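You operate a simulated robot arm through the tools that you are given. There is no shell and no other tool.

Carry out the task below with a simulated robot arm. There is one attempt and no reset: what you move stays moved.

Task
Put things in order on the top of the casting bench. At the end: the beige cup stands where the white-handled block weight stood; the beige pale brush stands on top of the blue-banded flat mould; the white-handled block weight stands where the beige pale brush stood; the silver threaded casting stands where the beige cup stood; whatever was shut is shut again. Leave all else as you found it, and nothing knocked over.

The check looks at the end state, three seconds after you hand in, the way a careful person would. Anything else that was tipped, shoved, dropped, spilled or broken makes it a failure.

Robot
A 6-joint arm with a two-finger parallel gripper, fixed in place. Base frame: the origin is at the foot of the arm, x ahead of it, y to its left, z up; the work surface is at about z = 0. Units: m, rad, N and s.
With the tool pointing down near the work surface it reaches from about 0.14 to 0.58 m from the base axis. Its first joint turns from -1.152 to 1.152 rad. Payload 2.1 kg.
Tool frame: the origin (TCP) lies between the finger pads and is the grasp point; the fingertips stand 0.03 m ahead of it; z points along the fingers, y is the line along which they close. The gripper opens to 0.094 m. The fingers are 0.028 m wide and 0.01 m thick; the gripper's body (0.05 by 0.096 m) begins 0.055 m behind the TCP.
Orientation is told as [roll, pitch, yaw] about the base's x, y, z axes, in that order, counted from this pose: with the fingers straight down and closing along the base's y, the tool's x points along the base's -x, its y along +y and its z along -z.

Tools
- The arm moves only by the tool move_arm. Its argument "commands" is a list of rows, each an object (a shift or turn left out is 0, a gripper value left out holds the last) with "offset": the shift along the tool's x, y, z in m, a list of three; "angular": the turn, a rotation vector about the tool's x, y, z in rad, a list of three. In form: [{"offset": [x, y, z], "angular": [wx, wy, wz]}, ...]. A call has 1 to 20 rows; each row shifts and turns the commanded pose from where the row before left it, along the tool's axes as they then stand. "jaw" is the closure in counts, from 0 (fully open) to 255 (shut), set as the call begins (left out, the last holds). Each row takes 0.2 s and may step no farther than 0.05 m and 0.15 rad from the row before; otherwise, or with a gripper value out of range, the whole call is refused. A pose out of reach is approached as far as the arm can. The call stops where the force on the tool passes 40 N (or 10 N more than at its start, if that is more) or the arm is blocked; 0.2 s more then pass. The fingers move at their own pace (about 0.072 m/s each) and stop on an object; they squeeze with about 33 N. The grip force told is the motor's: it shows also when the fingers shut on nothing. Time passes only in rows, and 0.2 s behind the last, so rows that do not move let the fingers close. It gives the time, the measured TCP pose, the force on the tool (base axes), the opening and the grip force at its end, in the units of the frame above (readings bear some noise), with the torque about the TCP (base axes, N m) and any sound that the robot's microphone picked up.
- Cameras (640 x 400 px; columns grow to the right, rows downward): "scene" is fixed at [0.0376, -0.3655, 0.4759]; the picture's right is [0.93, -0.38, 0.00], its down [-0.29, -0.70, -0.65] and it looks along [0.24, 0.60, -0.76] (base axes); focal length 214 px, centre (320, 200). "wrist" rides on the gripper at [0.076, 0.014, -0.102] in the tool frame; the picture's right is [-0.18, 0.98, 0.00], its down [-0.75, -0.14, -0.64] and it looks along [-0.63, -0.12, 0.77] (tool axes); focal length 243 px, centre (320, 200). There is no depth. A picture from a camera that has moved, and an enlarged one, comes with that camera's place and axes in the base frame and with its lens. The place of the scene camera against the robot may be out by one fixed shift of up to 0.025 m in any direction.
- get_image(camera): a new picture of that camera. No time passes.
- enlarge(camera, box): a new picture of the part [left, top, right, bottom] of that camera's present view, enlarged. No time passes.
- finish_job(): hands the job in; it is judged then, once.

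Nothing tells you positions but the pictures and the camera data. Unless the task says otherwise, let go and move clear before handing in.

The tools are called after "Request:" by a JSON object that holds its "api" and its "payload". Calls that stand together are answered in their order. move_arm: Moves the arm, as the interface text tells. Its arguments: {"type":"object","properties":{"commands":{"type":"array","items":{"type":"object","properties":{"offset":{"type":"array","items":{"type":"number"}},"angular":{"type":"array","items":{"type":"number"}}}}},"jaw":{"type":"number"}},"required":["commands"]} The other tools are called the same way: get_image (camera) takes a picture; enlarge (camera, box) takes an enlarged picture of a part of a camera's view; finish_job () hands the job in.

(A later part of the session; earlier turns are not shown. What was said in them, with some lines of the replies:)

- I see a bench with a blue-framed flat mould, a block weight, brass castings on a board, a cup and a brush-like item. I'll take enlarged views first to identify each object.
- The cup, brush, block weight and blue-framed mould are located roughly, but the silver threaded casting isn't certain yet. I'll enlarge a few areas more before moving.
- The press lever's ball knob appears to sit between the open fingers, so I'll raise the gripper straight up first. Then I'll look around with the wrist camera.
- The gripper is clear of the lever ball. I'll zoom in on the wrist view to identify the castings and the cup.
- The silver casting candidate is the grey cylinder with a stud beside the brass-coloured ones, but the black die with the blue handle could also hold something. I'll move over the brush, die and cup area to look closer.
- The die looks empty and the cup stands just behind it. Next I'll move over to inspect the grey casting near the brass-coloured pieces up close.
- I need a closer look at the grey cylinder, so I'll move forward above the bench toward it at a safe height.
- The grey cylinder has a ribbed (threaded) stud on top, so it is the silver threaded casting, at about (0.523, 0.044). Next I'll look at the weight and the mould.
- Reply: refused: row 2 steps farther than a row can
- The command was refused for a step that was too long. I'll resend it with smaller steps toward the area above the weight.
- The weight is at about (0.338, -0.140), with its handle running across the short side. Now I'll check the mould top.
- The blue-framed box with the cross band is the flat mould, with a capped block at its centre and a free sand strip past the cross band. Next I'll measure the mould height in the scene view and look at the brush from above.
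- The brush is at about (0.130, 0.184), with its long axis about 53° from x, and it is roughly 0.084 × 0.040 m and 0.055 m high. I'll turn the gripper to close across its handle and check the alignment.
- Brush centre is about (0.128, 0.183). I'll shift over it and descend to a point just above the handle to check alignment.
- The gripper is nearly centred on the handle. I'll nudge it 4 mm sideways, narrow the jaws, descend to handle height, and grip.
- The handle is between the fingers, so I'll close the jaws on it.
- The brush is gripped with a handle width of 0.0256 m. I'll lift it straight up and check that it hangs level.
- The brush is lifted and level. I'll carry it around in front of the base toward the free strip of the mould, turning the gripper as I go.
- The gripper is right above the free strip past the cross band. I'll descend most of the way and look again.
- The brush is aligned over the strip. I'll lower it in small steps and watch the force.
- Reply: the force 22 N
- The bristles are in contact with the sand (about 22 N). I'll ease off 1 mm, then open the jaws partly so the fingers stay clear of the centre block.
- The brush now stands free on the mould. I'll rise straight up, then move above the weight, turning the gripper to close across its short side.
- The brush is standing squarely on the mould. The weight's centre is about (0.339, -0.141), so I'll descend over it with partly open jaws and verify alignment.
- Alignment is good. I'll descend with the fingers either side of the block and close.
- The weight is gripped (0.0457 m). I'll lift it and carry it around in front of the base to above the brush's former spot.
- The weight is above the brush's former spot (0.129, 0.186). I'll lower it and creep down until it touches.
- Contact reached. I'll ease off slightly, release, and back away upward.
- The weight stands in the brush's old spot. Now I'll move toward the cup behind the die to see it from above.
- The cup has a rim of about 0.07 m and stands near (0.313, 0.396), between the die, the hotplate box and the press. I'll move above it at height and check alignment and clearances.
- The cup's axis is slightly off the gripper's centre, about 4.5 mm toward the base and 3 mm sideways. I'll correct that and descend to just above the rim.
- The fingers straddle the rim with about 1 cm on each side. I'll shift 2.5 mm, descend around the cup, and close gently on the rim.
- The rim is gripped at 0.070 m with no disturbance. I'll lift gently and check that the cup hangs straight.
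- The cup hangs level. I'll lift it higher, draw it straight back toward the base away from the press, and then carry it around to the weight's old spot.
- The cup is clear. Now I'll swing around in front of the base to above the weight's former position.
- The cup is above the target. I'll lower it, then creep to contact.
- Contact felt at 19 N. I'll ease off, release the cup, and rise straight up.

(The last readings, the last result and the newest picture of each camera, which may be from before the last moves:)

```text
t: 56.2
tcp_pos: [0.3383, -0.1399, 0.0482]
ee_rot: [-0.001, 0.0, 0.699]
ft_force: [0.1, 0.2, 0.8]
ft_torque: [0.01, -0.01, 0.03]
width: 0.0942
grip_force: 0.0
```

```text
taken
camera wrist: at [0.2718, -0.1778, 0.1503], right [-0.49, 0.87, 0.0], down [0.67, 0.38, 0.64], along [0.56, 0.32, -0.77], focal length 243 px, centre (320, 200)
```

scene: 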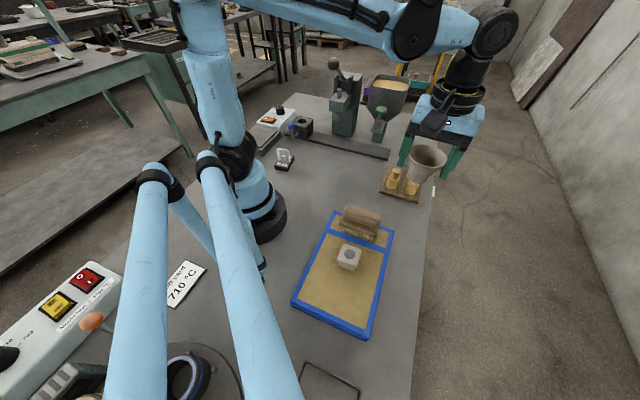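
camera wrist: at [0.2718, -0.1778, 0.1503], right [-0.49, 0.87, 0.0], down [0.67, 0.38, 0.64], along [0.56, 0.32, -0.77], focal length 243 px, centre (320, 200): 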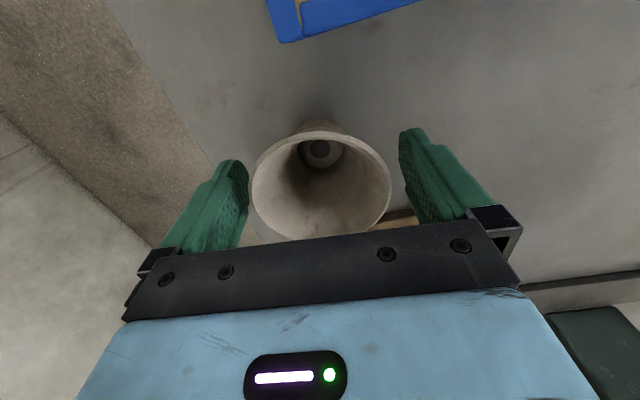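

The cup is released and upright. I'll rise straight up, then move over the silver casting at height.

Request:
{"api": "move_arm", "payload": {"commands": [{"offset": [0, 0, -0.015]}, {"offset": [0, 0, -0.045]}, {"offset": [0, 0, -0.045]}, {"offset": [0, 0, -0.045]}, {"offset": [-0.0433, 0.0036, 0], "angular": [0, 0, 0.14]}, {"offset": [-0.0424, 0.0097, 0], "angular": [0, 0, 0.14]}, {"offset": [-0.0406, 0.0155, 0], "angular": [0, 0, 0.14]}, {"offset": [-0.0381, 0.021, 0], "angular": [0, 0, 0.14]}, {"offset": [-0.0348, 0.0261, 0], "angular": [0, 0, 0.14]}, {"offset": [-0.0308, 0.0307, 0]}, {"offset": [0, 0, 0]}]}}

Request:
{"api": "get_image", "payload": {"camera": "wrist"}}

Request:
{"api": "enlarge", "payload": {"camera": "wrist", "box": [240, 20, 400, 140]}}

Request:
{"api": "get_image", "payload": {"camera": "scene"}}

```text
t: 58.6
tcp_pos: [0.5221, 0.0446, 0.1964]
ee_rot: [0.0, 0.001, -0.002]
ft_force: [0.2, 0.7, 0.4]
ft_torque: [0.05, 0.01, -0.01]
width: 0.0939
grip_force: 0.0
```

```text
taken
camera wrist: at [0.4473, 0.0599, 0.2977], right [0.19, 0.98, 0.0], down [0.75, -0.14, 0.64], along [0.63, -0.12, -0.77], focal length 243 px, centre (320, 200)
```

wrist: 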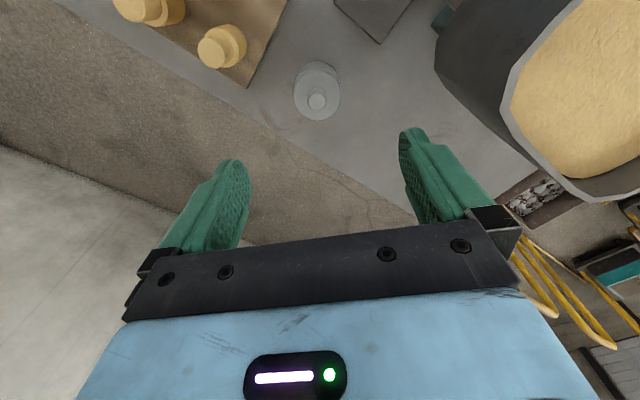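

```text
3.33 times, centred on (320, 80) of wrist
camera zoom: at [0.4473, 0.0599, 0.2977], right [0.19, 0.98, 0.0], down [0.75, -0.14, 0.64], along [0.63, -0.12, -0.77], focal length 809 px, centre (320, 600)
```

zoom: 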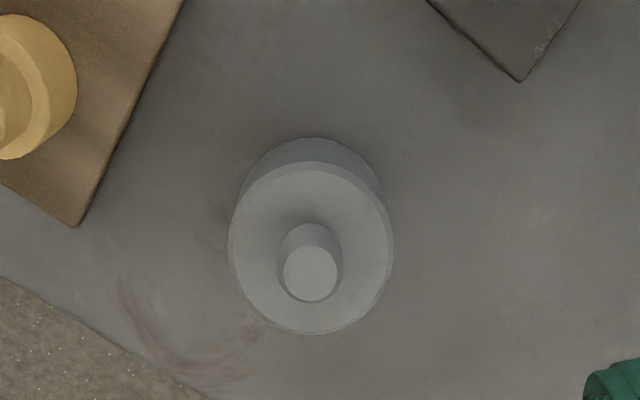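

```text
taken
```

scene: 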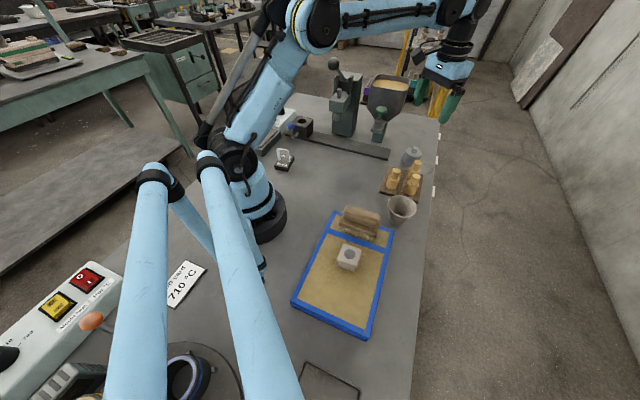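

The silver casting is almost directly beneath. I'll narrow the jaws, make a 3 mm correction and descend part way to check.

Request:
{"api": "move_arm", "payload": {"commands": [{"offset": [-0.001, -0.0025, 0.02]}, {"offset": [0, 0, 0.04]}, {"offset": [0, 0, 0.04]}, {"offset": [0, 0, 0]}], "jaw": 55}}

Request:
{"api": "get_image", "payload": {"camera": "wrist"}}

Request:
{"api": "enlarge", "payload": {"camera": "scene", "box": [370, 80, 470, 200]}}

```text
t: 59.6
tcp_pos: [0.523, 0.0385, 0.0974]
ee_rot: [-0.001, 0.0, 0.0]
ft_force: [0.3, 0.2, -0.2]
ft_torque: [0.03, 0.02, 0.02]
width: 0.0737
grip_force: 0.0
```

```text
taken
camera wrist: at [0.4483, 0.0536, 0.1988], right [0.18, 0.98, 0.0], down [0.75, -0.14, 0.64], along [0.63, -0.12, -0.77], focal length 243 px, centre (320, 200)
```

wrist: 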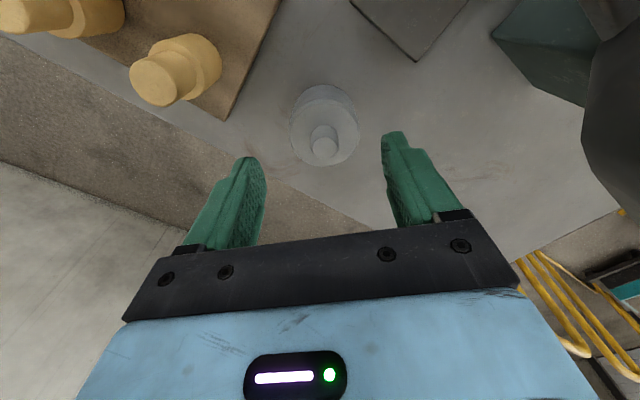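

```text
3.33 times, centred on (420, 140) of scene
camera zoom: at [0.0376, -0.3655, 0.4759], right [0.93, -0.38, 0.0], down [-0.29, -0.7, -0.65], along [0.24, 0.6, -0.76], focal length 715 px, centre (-13, 400)
```

zoom: 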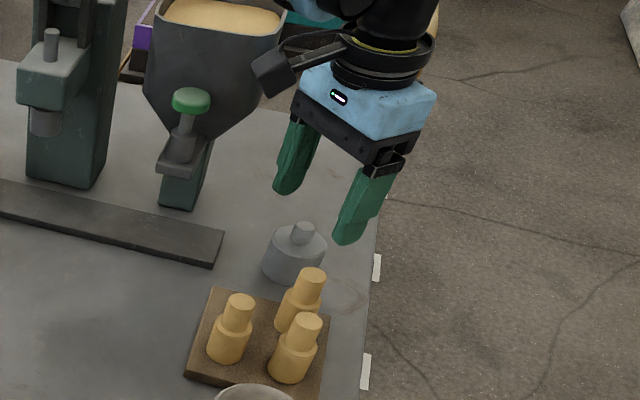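

Request:
{"api": "enlarge", "payload": {"camera": "wrist", "box": [220, 60, 420, 210]}}

```text
2.67 times, centred on (320, 135) of wrist
camera zoom: at [0.4483, 0.0536, 0.1988], right [0.18, 0.98, 0.0], down [0.75, -0.14, 0.64], along [0.63, -0.12, -0.77], focal length 647 px, centre (320, 373)
```

zoom: 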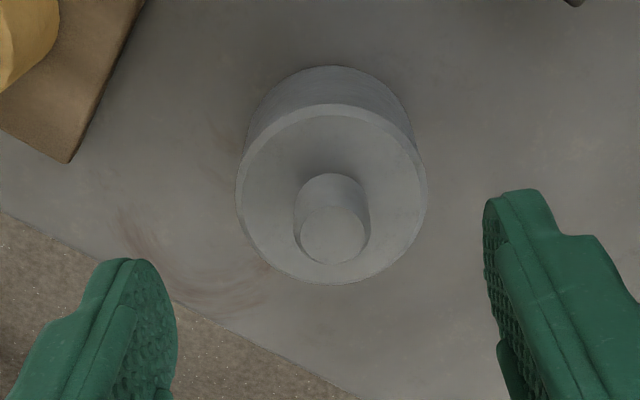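

Alignment needs only about 2 mm. I'll correct, descend around the casting and close on the cylinder.

Request:
{"api": "move_arm", "payload": {"commands": [{"offset": [0.001, 0.0025, 0.015]}, {"offset": [0, 0, 0.02]}, {"offset": [0, 0, 0.02]}, {"offset": [0, 0, 0.008]}, {"offset": [0, 0, 0]}]}}

Request:
{"api": "get_image", "payload": {"camera": "wrist"}}

```text
t: 60.8
tcp_pos: [0.5235, 0.0427, 0.0352]
ee_rot: [0.001, -0.002, 0.0]
ft_force: [-0.4, 0.3, 0.0]
ft_torque: [-0.01, -0.04, 0.02]
width: 0.0735
grip_force: 0.0
```

```text
taken
camera wrist: at [0.4481, 0.0578, 0.1376], right [0.18, 0.98, 0.0], down [0.75, -0.14, 0.64], along [0.63, -0.12, -0.77], focal length 243 px, centre (320, 200)
```

wrist: 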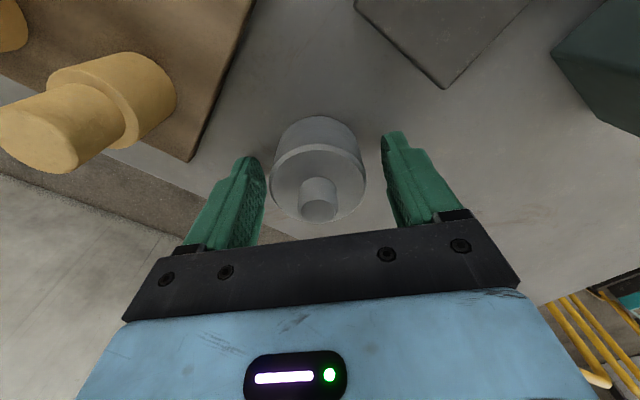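

Request:
{"api": "move_arm", "payload": {"commands": [{"offset": [0, 0, 0]}, {"offset": [0, 0, 0]}, {"offset": [0, 0, 0]}], "jaw": 255}}

Request:
{"api": "move_arm", "payload": {"commands": [{"offset": [0, 0, -0.01]}, {"offset": [0, 0, -0.03]}, {"offset": [0, 0, -0.04]}, {"offset": [0, 0, -0.04]}, {"offset": [0, 0, -0.045]}]}}

Request:
{"api": "get_image", "payload": {"camera": "wrist"}}

Request:
{"api": "get_image", "payload": {"camera": "scene"}}

```text
t: 61.6
tcp_pos: [0.5243, 0.044, 0.0354]
ee_rot: [0.0, 0.001, 0.0]
ft_force: [0.5, 0.3, -0.4]
ft_torque: [-0.01, 0.02, -0.01]
width: 0.0511
grip_force: 33.0
```

```text
t: 62.8
tcp_pos: [0.5243, 0.0448, 0.2017]
ee_rot: [0.001, 0.001, 0.0]
ft_force: [0.4, 0.0, -2.2]
ft_torque: [0.04, -0.01, -0.01]
width: 0.0508
grip_force: 32.9
```

```text
taken
camera wrist: at [0.4495, 0.0603, 0.3036], right [0.18, 0.98, 0.0], down [0.75, -0.14, 0.64], along [0.63, -0.12, -0.77], focal length 243 px, centre (320, 200)
```

wrist: 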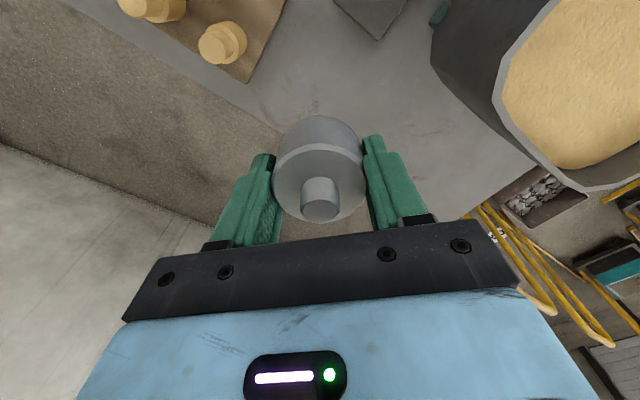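

```text
taken
```

scene: 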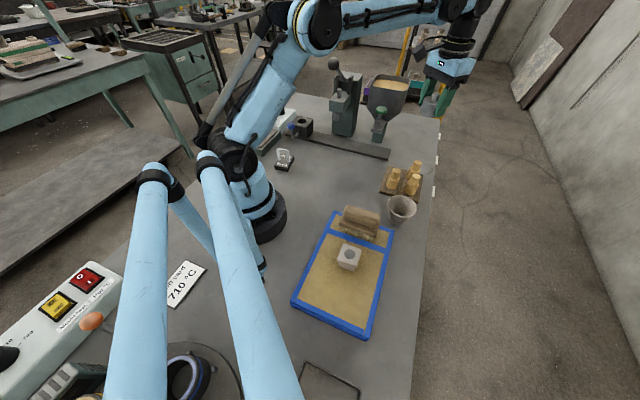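

The silver casting is gripped and lifted. I'll draw it back toward the base along a clear lane, then swing around toward the cup's former spot, avoiding the hopper and press lever.

Request:
{"api": "move_arm", "payload": {"commands": [{"offset": [0.0441, -0.0041, 0]}, {"offset": [0.0441, -0.0041, 0]}, {"offset": [0.0441, -0.0041, 0]}, {"offset": [0.0441, -0.0041, 0]}, {"offset": [0.0441, -0.0041, 0]}, {"offset": [0.0441, -0.0041, 0]}, {"offset": [0.03, 0.0325, 0], "angular": [0, 0, -0.13]}, {"offset": [0.0255, 0.0361, 0], "angular": [0, 0, -0.13]}, {"offset": [0.0075, 0.0369, 0], "angular": [0, 0, -0.132]}, {"offset": [0.0026, 0.0375, 0], "angular": [0, 0, -0.132]}, {"offset": [-0.0024, 0.0375, 0], "angular": [0, 0, -0.132]}, {"angular": [0, 0, -0.1325]}, {"angular": [0, 0, -0.1325]}, {"offset": [0, 0, 0]}]}}

Request:
{"api": "get_image", "payload": {"camera": "wrist"}}

Request:
{"api": "get_image", "payload": {"camera": "scene"}}

```text
t: 65.8
tcp_pos: [0.1495, 0.1873, 0.1989]
ee_rot: [0.0, 0.001, 0.921]
ft_force: [0.1, 0.2, -1.1]
ft_torque: [0.03, 0.02, -0.01]
width: 0.0513
grip_force: 32.7
```

```text
taken
camera wrist: at [0.0936, 0.1351, 0.3006], right [-0.67, 0.74, 0.0], down [0.57, 0.52, 0.64], along [0.48, 0.43, -0.77], focal length 243 px, centre (320, 200)
```

wrist: 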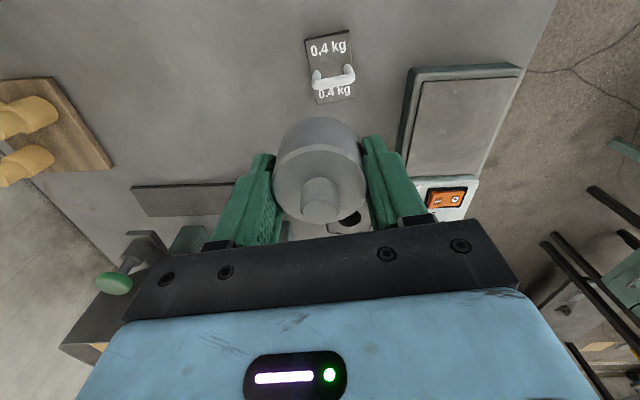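

```text
taken
```

scene: 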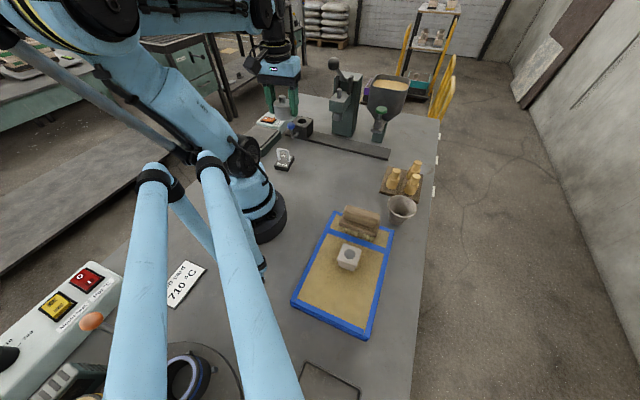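

Position matches the retreat point used before. I'll extend straight out along the same lane to above the cup's old spot and start the descent.

Request:
{"api": "move_arm", "payload": {"commands": [{"offset": [-0.0437, -0.0003, 0]}, {"offset": [-0.0437, -0.0003, 0]}, {"offset": [-0.0437, -0.0003, 0]}, {"offset": [-0.0437, -0.0003, 0]}, {"offset": [-0.0437, -0.0003, 0]}, {"offset": [-0.0437, -0.0003, 0]}, {"offset": [0, 0, 0]}]}}

Request:
{"api": "get_image", "payload": {"camera": "wrist"}}

Request:
{"api": "enlarge", "payload": {"camera": "scene", "box": [240, 30, 400, 150]}}

```text
t: 67.4
tcp_pos: [0.304, 0.3956, 0.2022]
ee_rot: [0.001, 0.001, 0.92]
ft_force: [0.2, -0.5, -1.9]
ft_torque: [0.01, 0.02, 0.0]
width: 0.0507
grip_force: 33.0
```

```text
taken
camera wrist: at [0.2482, 0.3435, 0.3037], right [-0.67, 0.74, 0.0], down [0.57, 0.51, 0.64], along [0.48, 0.43, -0.77], focal length 243 px, centre (320, 200)
```

wrist: 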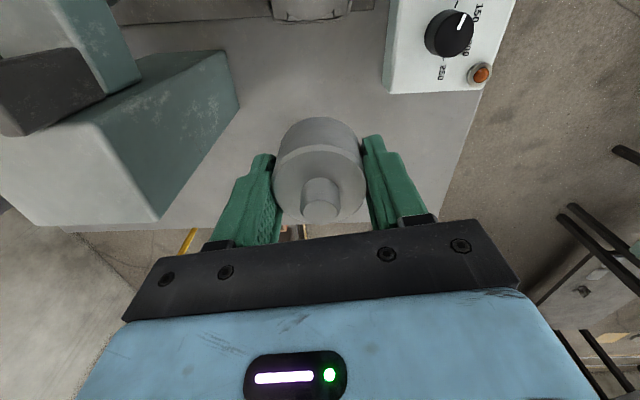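

```text
3.33 times, centred on (320, 90) of scene
camera zoom: at [0.0376, -0.3655, 0.476], right [0.93, -0.38, 0.0], down [-0.29, -0.7, -0.65], along [0.24, 0.6, -0.76], focal length 715 px, centre (320, 567)
```

zoom: 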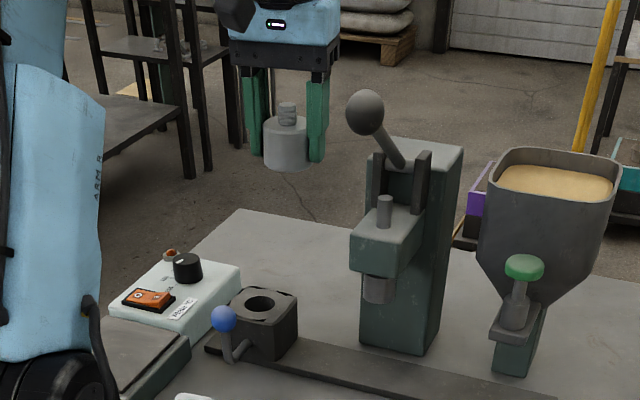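

I'm within several millimetres of the target. I'll check the position against fixed features and take another reading before lowering.

Request:
{"api": "enlarge", "payload": {"camera": "wrist", "box": [220, 20, 420, 170]}}

Request:
{"api": "move_arm", "payload": {"commands": [{"offset": [0, 0, 0]}, {"offset": [0, 0, 0]}]}}

Request:
{"api": "move_arm", "payload": {"commands": [{"offset": [0, 0, 0]}]}}

```text
2.67 times, centred on (320, 95) of wrist
camera zoom: at [0.2482, 0.3435, 0.3037], right [-0.67, 0.74, 0.0], down [0.57, 0.51, 0.64], along [0.48, 0.43, -0.77], focal length 647 px, centre (320, 480)
```

zoom: 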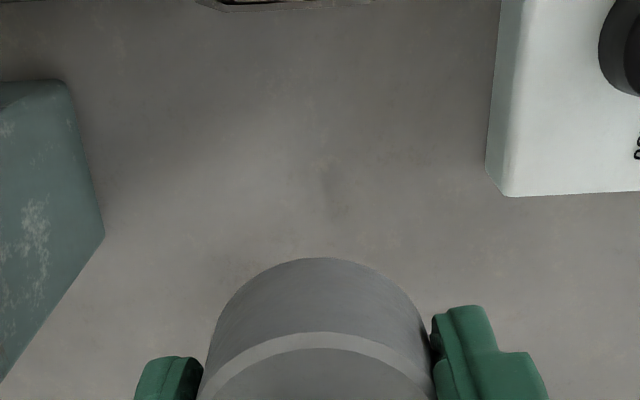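

```text
t: 68.0
tcp_pos: [0.304, 0.3947, 0.2024]
ee_rot: [0.0, 0.001, 0.919]
ft_force: [-0.3, -0.3, -2.8]
ft_torque: [-0.01, 0.0, -0.02]
width: 0.051
grip_force: 32.5
```

```text
t: 68.4
tcp_pos: [0.3046, 0.3952, 0.203]
ee_rot: [0.001, 0.0, 0.921]
ft_force: [-0.4, -0.3, -3.0]
ft_torque: [-0.01, 0.0, 0.01]
width: 0.0509
grip_force: 33.6
```

Fixed features confirm I'm about 4–5 mm short in x. I'll correct, then lower and creep to contact.

Request:
{"api": "move_arm", "payload": {"commands": [{"offset": [-0.003, -0.0035, 0.02]}, {"offset": [0, 0, 0.04]}, {"offset": [0, 0, 0.04]}, {"offset": [0, 0, 0]}]}}

Request:
{"api": "get_image", "payload": {"camera": "wrist"}}

Request:
{"api": "enlarge", "payload": {"camera": "scene", "box": [240, 50, 400, 150]}}

```text
t: 69.4
tcp_pos: [0.3089, 0.3957, 0.0972]
ee_rot: [-0.002, -0.001, 0.92]
ft_force: [0.0, 0.4, -1.8]
ft_torque: [0.02, -0.02, -0.01]
width: 0.0507
grip_force: 32.3
```

```text
taken
camera wrist: at [0.253, 0.3439, 0.1998], right [-0.67, 0.74, 0.0], down [0.57, 0.51, 0.64], along [0.48, 0.43, -0.77], focal length 243 px, centre (320, 200)
```

wrist: 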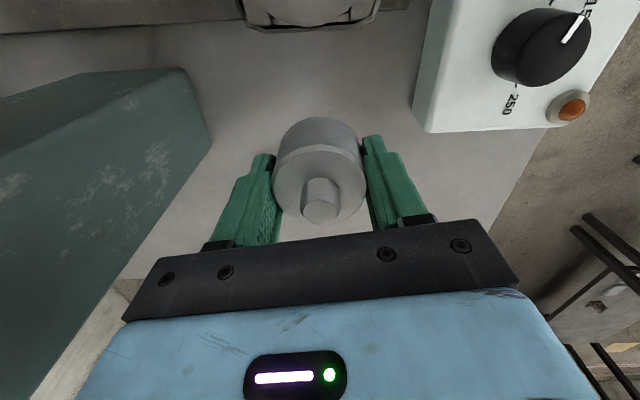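

```text
4.00 times, centred on (320, 100) of scene
camera zoom: at [0.0376, -0.3655, 0.476], right [0.93, -0.38, 0.0], down [-0.29, -0.7, -0.65], along [0.24, 0.6, -0.76], focal length 858 px, centre (320, 600)
```

zoom: 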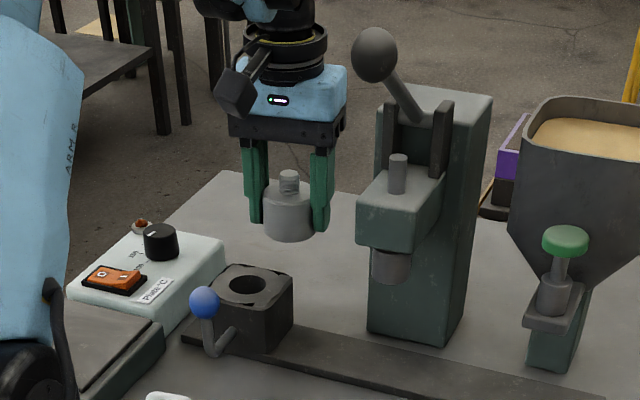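

Request:
{"api": "move_arm", "payload": {"commands": [{"offset": [0, 0, 0.03]}, {"offset": [0, 0, 0.022]}, {"offset": [0, 0, 0.004]}, {"offset": [0, 0, 0]}]}}

Request:
{"api": "move_arm", "payload": {"commands": [{"offset": [0, 0, 0.002]}, {"offset": [0, 0, 0.002]}, {"offset": [0, 0, 0]}]}}

```text
t: 70.4
tcp_pos: [0.3128, 0.3938, 0.0437]
ee_rot: [-0.001, 0.002, 0.92]
ft_force: [-0.3, 0.4, -2.0]
ft_torque: [0.02, 0.0, 0.02]
width: 0.0507
grip_force: 32.9
```

```text
t: 71.2
tcp_pos: [0.3124, 0.3952, 0.0397]
ee_rot: [-0.001, -0.001, 0.92]
ft_force: [0.1, 0.3, -2.6]
ft_torque: [0.01, 0.0, -0.02]
width: 0.0511
grip_force: 32.6
```

Request:
{"api": "move_arm", "payload": {"commands": [{"offset": [0, 0, 0.002]}, {"offset": [0, 0, 0.001]}, {"offset": [0, 0, 0]}]}}

Request:
{"api": "move_arm", "payload": {"commands": [{"offset": [0, 0, 0.001]}, {"offset": [0, 0, 0]}]}}

```text
t: 72.0
tcp_pos: [0.312, 0.3965, 0.0367]
ee_rot: [0.0, 0.001, 0.918]
ft_force: [-0.3, 0.6, -2.6]
ft_torque: [0.04, 0.01, 0.02]
width: 0.051
grip_force: 32.7
```

```text
t: 72.6
tcp_pos: [0.3119, 0.3938, 0.0357]
ee_rot: [-0.001, 0.001, 0.92]
ft_force: [-1.2, -0.4, -0.9]
ft_torque: [0.01, 0.0, 0.0]
width: 0.051
grip_force: 33.3
```

Request:
{"api": "move_arm", "payload": {"commands": [{"offset": [0, 0, 0.001]}, {"offset": [0, 0, 0]}]}}

Request:
{"api": "enlarge", "payload": {"camera": "scene", "box": [270, 70, 370, 140]}}

```text
t: 73.2
tcp_pos: [0.3126, 0.394, 0.0354]
ee_rot: [0.0, 0.0, 0.92]
ft_force: [-3.5, -0.3, 17.3]
ft_torque: [-0.03, -0.02, -0.14]
width: 0.0509
grip_force: 32.8
```

```text
5.71 times, centred on (320, 105) of scene
camera zoom: at [0.0376, -0.3656, 0.4759], right [0.93, -0.38, 0.0], down [-0.29, -0.7, -0.65], along [0.25, 0.6, -0.76], focal length 1226 px, centre (320, 743)
```

zoom: 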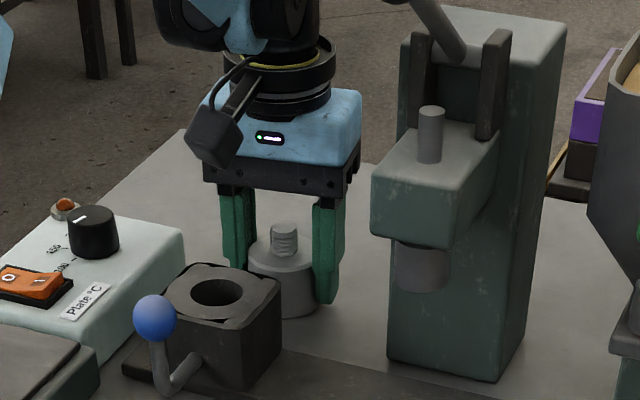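

The casting touches down right where the cup's base stood. I'll ease off, release, and rise straight up.

Request:
{"api": "move_arm", "payload": {"commands": [{"offset": [0, 0, -0.0008]}, {"offset": [0, 0, 0]}]}}

Request:
{"api": "move_arm", "payload": {"commands": [{"offset": [0, 0, 0]}, {"offset": [0, 0, 0]}, {"offset": [0, 0, 0]}], "jaw": 50}}

Request:
{"api": "get_image", "payload": {"camera": "wrist"}}

Request:
{"api": "move_arm", "payload": {"commands": [{"offset": [0, 0, -0.015]}, {"offset": [0, 0, -0.04]}, {"offset": [0, 0, -0.04]}, {"offset": [0, 0, -0.04]}, {"offset": [0, 0, -0.04]}]}}

Request:
{"api": "get_image", "payload": {"camera": "wrist"}}

Request:
{"api": "enlarge", "payload": {"camera": "scene", "box": [240, 70, 400, 180]}}

```text
t: 73.8
tcp_pos: [0.3132, 0.3932, 0.035]
ee_rot: [0.001, -0.001, 0.92]
ft_force: [-0.7, 0.9, 2.2]
ft_torque: [-0.02, 0.11, -0.03]
width: 0.0509
grip_force: 32.9
```

```text
t: 74.6
tcp_pos: [0.3134, 0.3954, 0.0347]
ee_rot: [0.001, 0.0, 0.918]
ft_force: [-0.1, -0.2, 0.4]
ft_torque: [0.02, -0.02, 0.0]
width: 0.0755
grip_force: 0.1
```

```text
taken
camera wrist: at [0.257, 0.3426, 0.1372], right [-0.67, 0.74, 0.0], down [0.57, 0.51, 0.64], along [0.48, 0.43, -0.77], focal length 243 px, centre (320, 200)
```

wrist: 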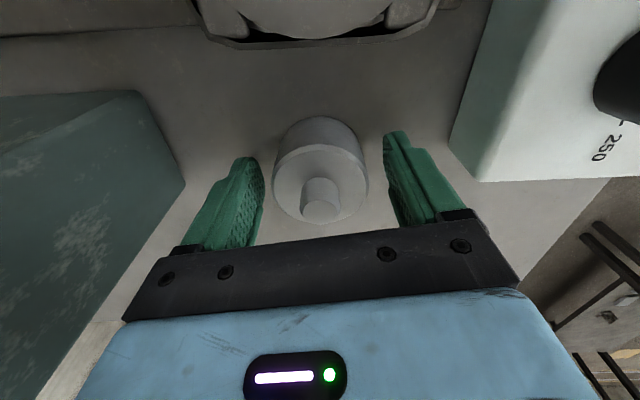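

```text
t: 75.8
tcp_pos: [0.3107, 0.3919, 0.2121]
ee_rot: [0.0, 0.0, 0.92]
ft_force: [0.6, -0.7, -0.3]
ft_torque: [0.02, 0.01, 0.0]
width: 0.0757
grip_force: 0.0
```

```text
taken
camera wrist: at [0.2547, 0.3396, 0.3142], right [-0.67, 0.74, 0.0], down [0.57, 0.51, 0.64], along [0.48, 0.43, -0.77], focal length 243 px, centre (320, 200)
```

wrist: 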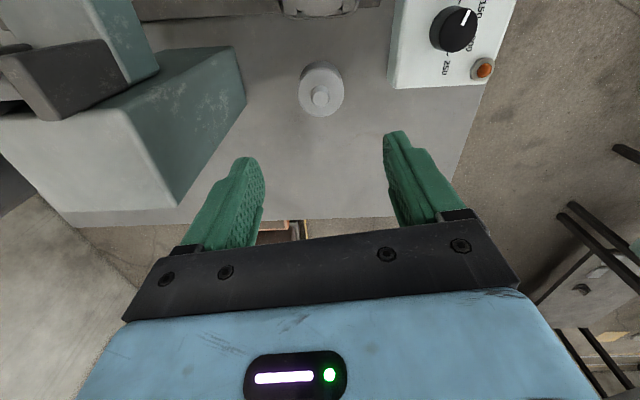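

```text
3.64 times, centred on (320, 125) of scene
camera zoom: at [0.0376, -0.3655, 0.4759], right [0.93, -0.38, 0.0], down [-0.29, -0.7, -0.65], along [0.24, 0.6, -0.76], focal length 780 px, centre (320, 473)
```

zoom: 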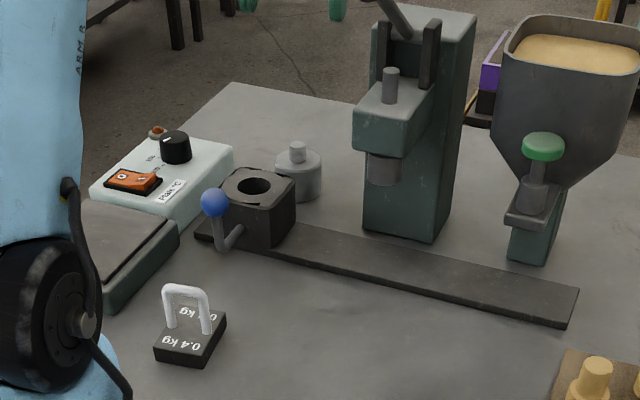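

All four items are placed. I'll retreat along the same lane to a clear spot and check everything.

Request:
{"api": "move_arm", "payload": {"commands": [{"offset": [0.0437, 0, -0.01]}, {"offset": [0.0437, 0, -0.01]}, {"offset": [0.0437, 0, -0.01]}, {"offset": [0.0437, 0, -0.01]}, {"offset": [0.0437, 0, 0]}, {"offset": [0.0437, 0, 0]}, {"offset": [0.0167, -0.0337, 0]}, {"offset": [0.0167, -0.0337, 0]}, {"offset": [0.0167, -0.0337, 0]}, {"offset": [0.0077, -0.0435, 0]}, {"offset": [0.0077, -0.0435, 0]}, {"offset": [0, 0, 0]}]}}

Request:
{"api": "get_image", "payload": {"camera": "scene"}}

Request:
{"api": "enlarge", "payload": {"camera": "scene", "box": [310, 150, 450, 290]}}

Request:
{"api": "enlarge", "payload": {"camera": "scene", "box": [240, 80, 400, 180]}}

Request:
{"api": "get_image", "payload": {"camera": "wrist"}}

```text
t: 78.4
tcp_pos: [0.2645, 0.0186, 0.2525]
ee_rot: [0.0, 0.0, 0.919]
ft_force: [-0.2, -0.6, 0.2]
ft_torque: [0.02, -0.01, 0.03]
width: 0.0755
grip_force: 0.0
```

```text
taken
```

scene: 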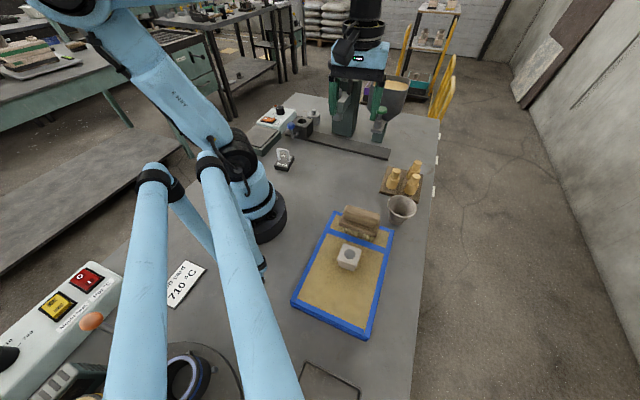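

```text
2.86 times, centred on (380, 220) of scene
camera zoom: at [0.0376, -0.3655, 0.4759], right [0.93, -0.38, 0.0], down [-0.29, -0.7, -0.65], along [0.24, 0.6, -0.76], focal length 613 px, centre (149, 143)
```

zoom: 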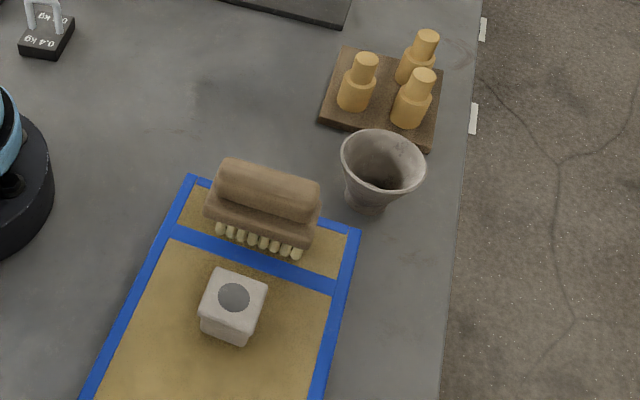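

```text
4.00 times, centred on (320, 130) of scene
camera zoom: at [0.0376, -0.3655, 0.4759], right [0.93, -0.38, 0.0], down [-0.29, -0.7, -0.65], along [0.24, 0.6, -0.76], focal length 858 px, centre (320, 480)
```

zoom: 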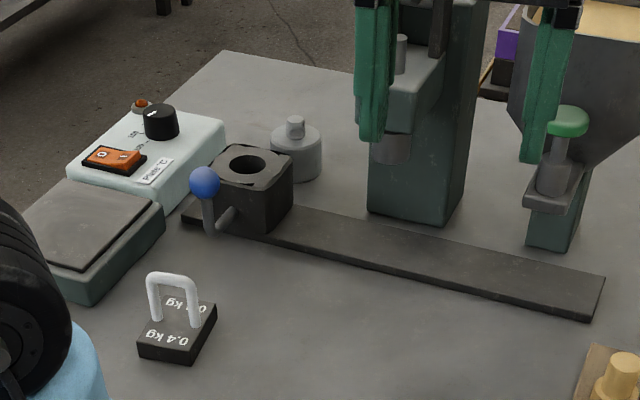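

```text
taken
camera wrist: at [0.2077, -0.0336, 0.3537], right [-0.67, 0.74, 0.0], down [0.57, 0.51, 0.64], along [0.48, 0.43, -0.77], focal length 243 px, centre (320, 200)
```

wrist: 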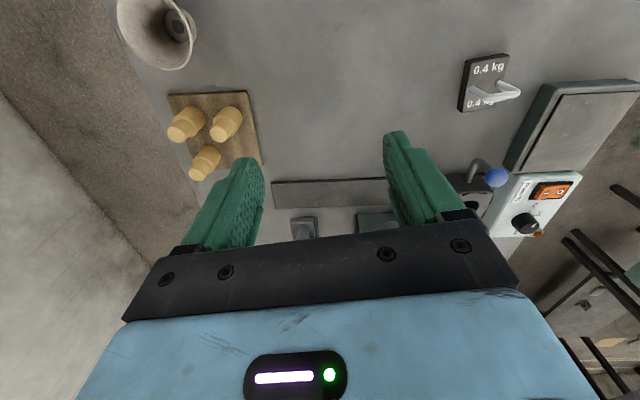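

Every placement checks out. The brush stands on the mould, the weight is at the brush's old spot, the cup is at the weight's old spot and the silver casting is where the cup stood. Everything else looks as I found it and nothing was opened, so with the gripper clear I'm handing in.

Request:
{"api": "finish_job", "payload": {}}

```text
The job is handed in.
```

All four items on the casting bench are where you asked, and the job is handed in. In the last pictures everything was upright and the rest of the bench looked as I found it.

- **Beige pale brush:** stands on top of the blue-banded flat mould, on the strip of sand past the cross band.
- **White-handled block weight:** stands where the brush stood, at about (0.128, 0.185).
- **Beige cup:** stands where the weight stood, at about (0.338, -0.141).
- **Silver threaded casting:** stands where the cup stood, at about (0.310, 0.395).

I opened nothing, so nothing needed shutting again. I took the silver threaded casting to be the grey cylinder with the ribbed stud beside the brass-coloured castings, since no other piece matched.

The positions come from the pictures and arm readings and are good to a few millimetres.
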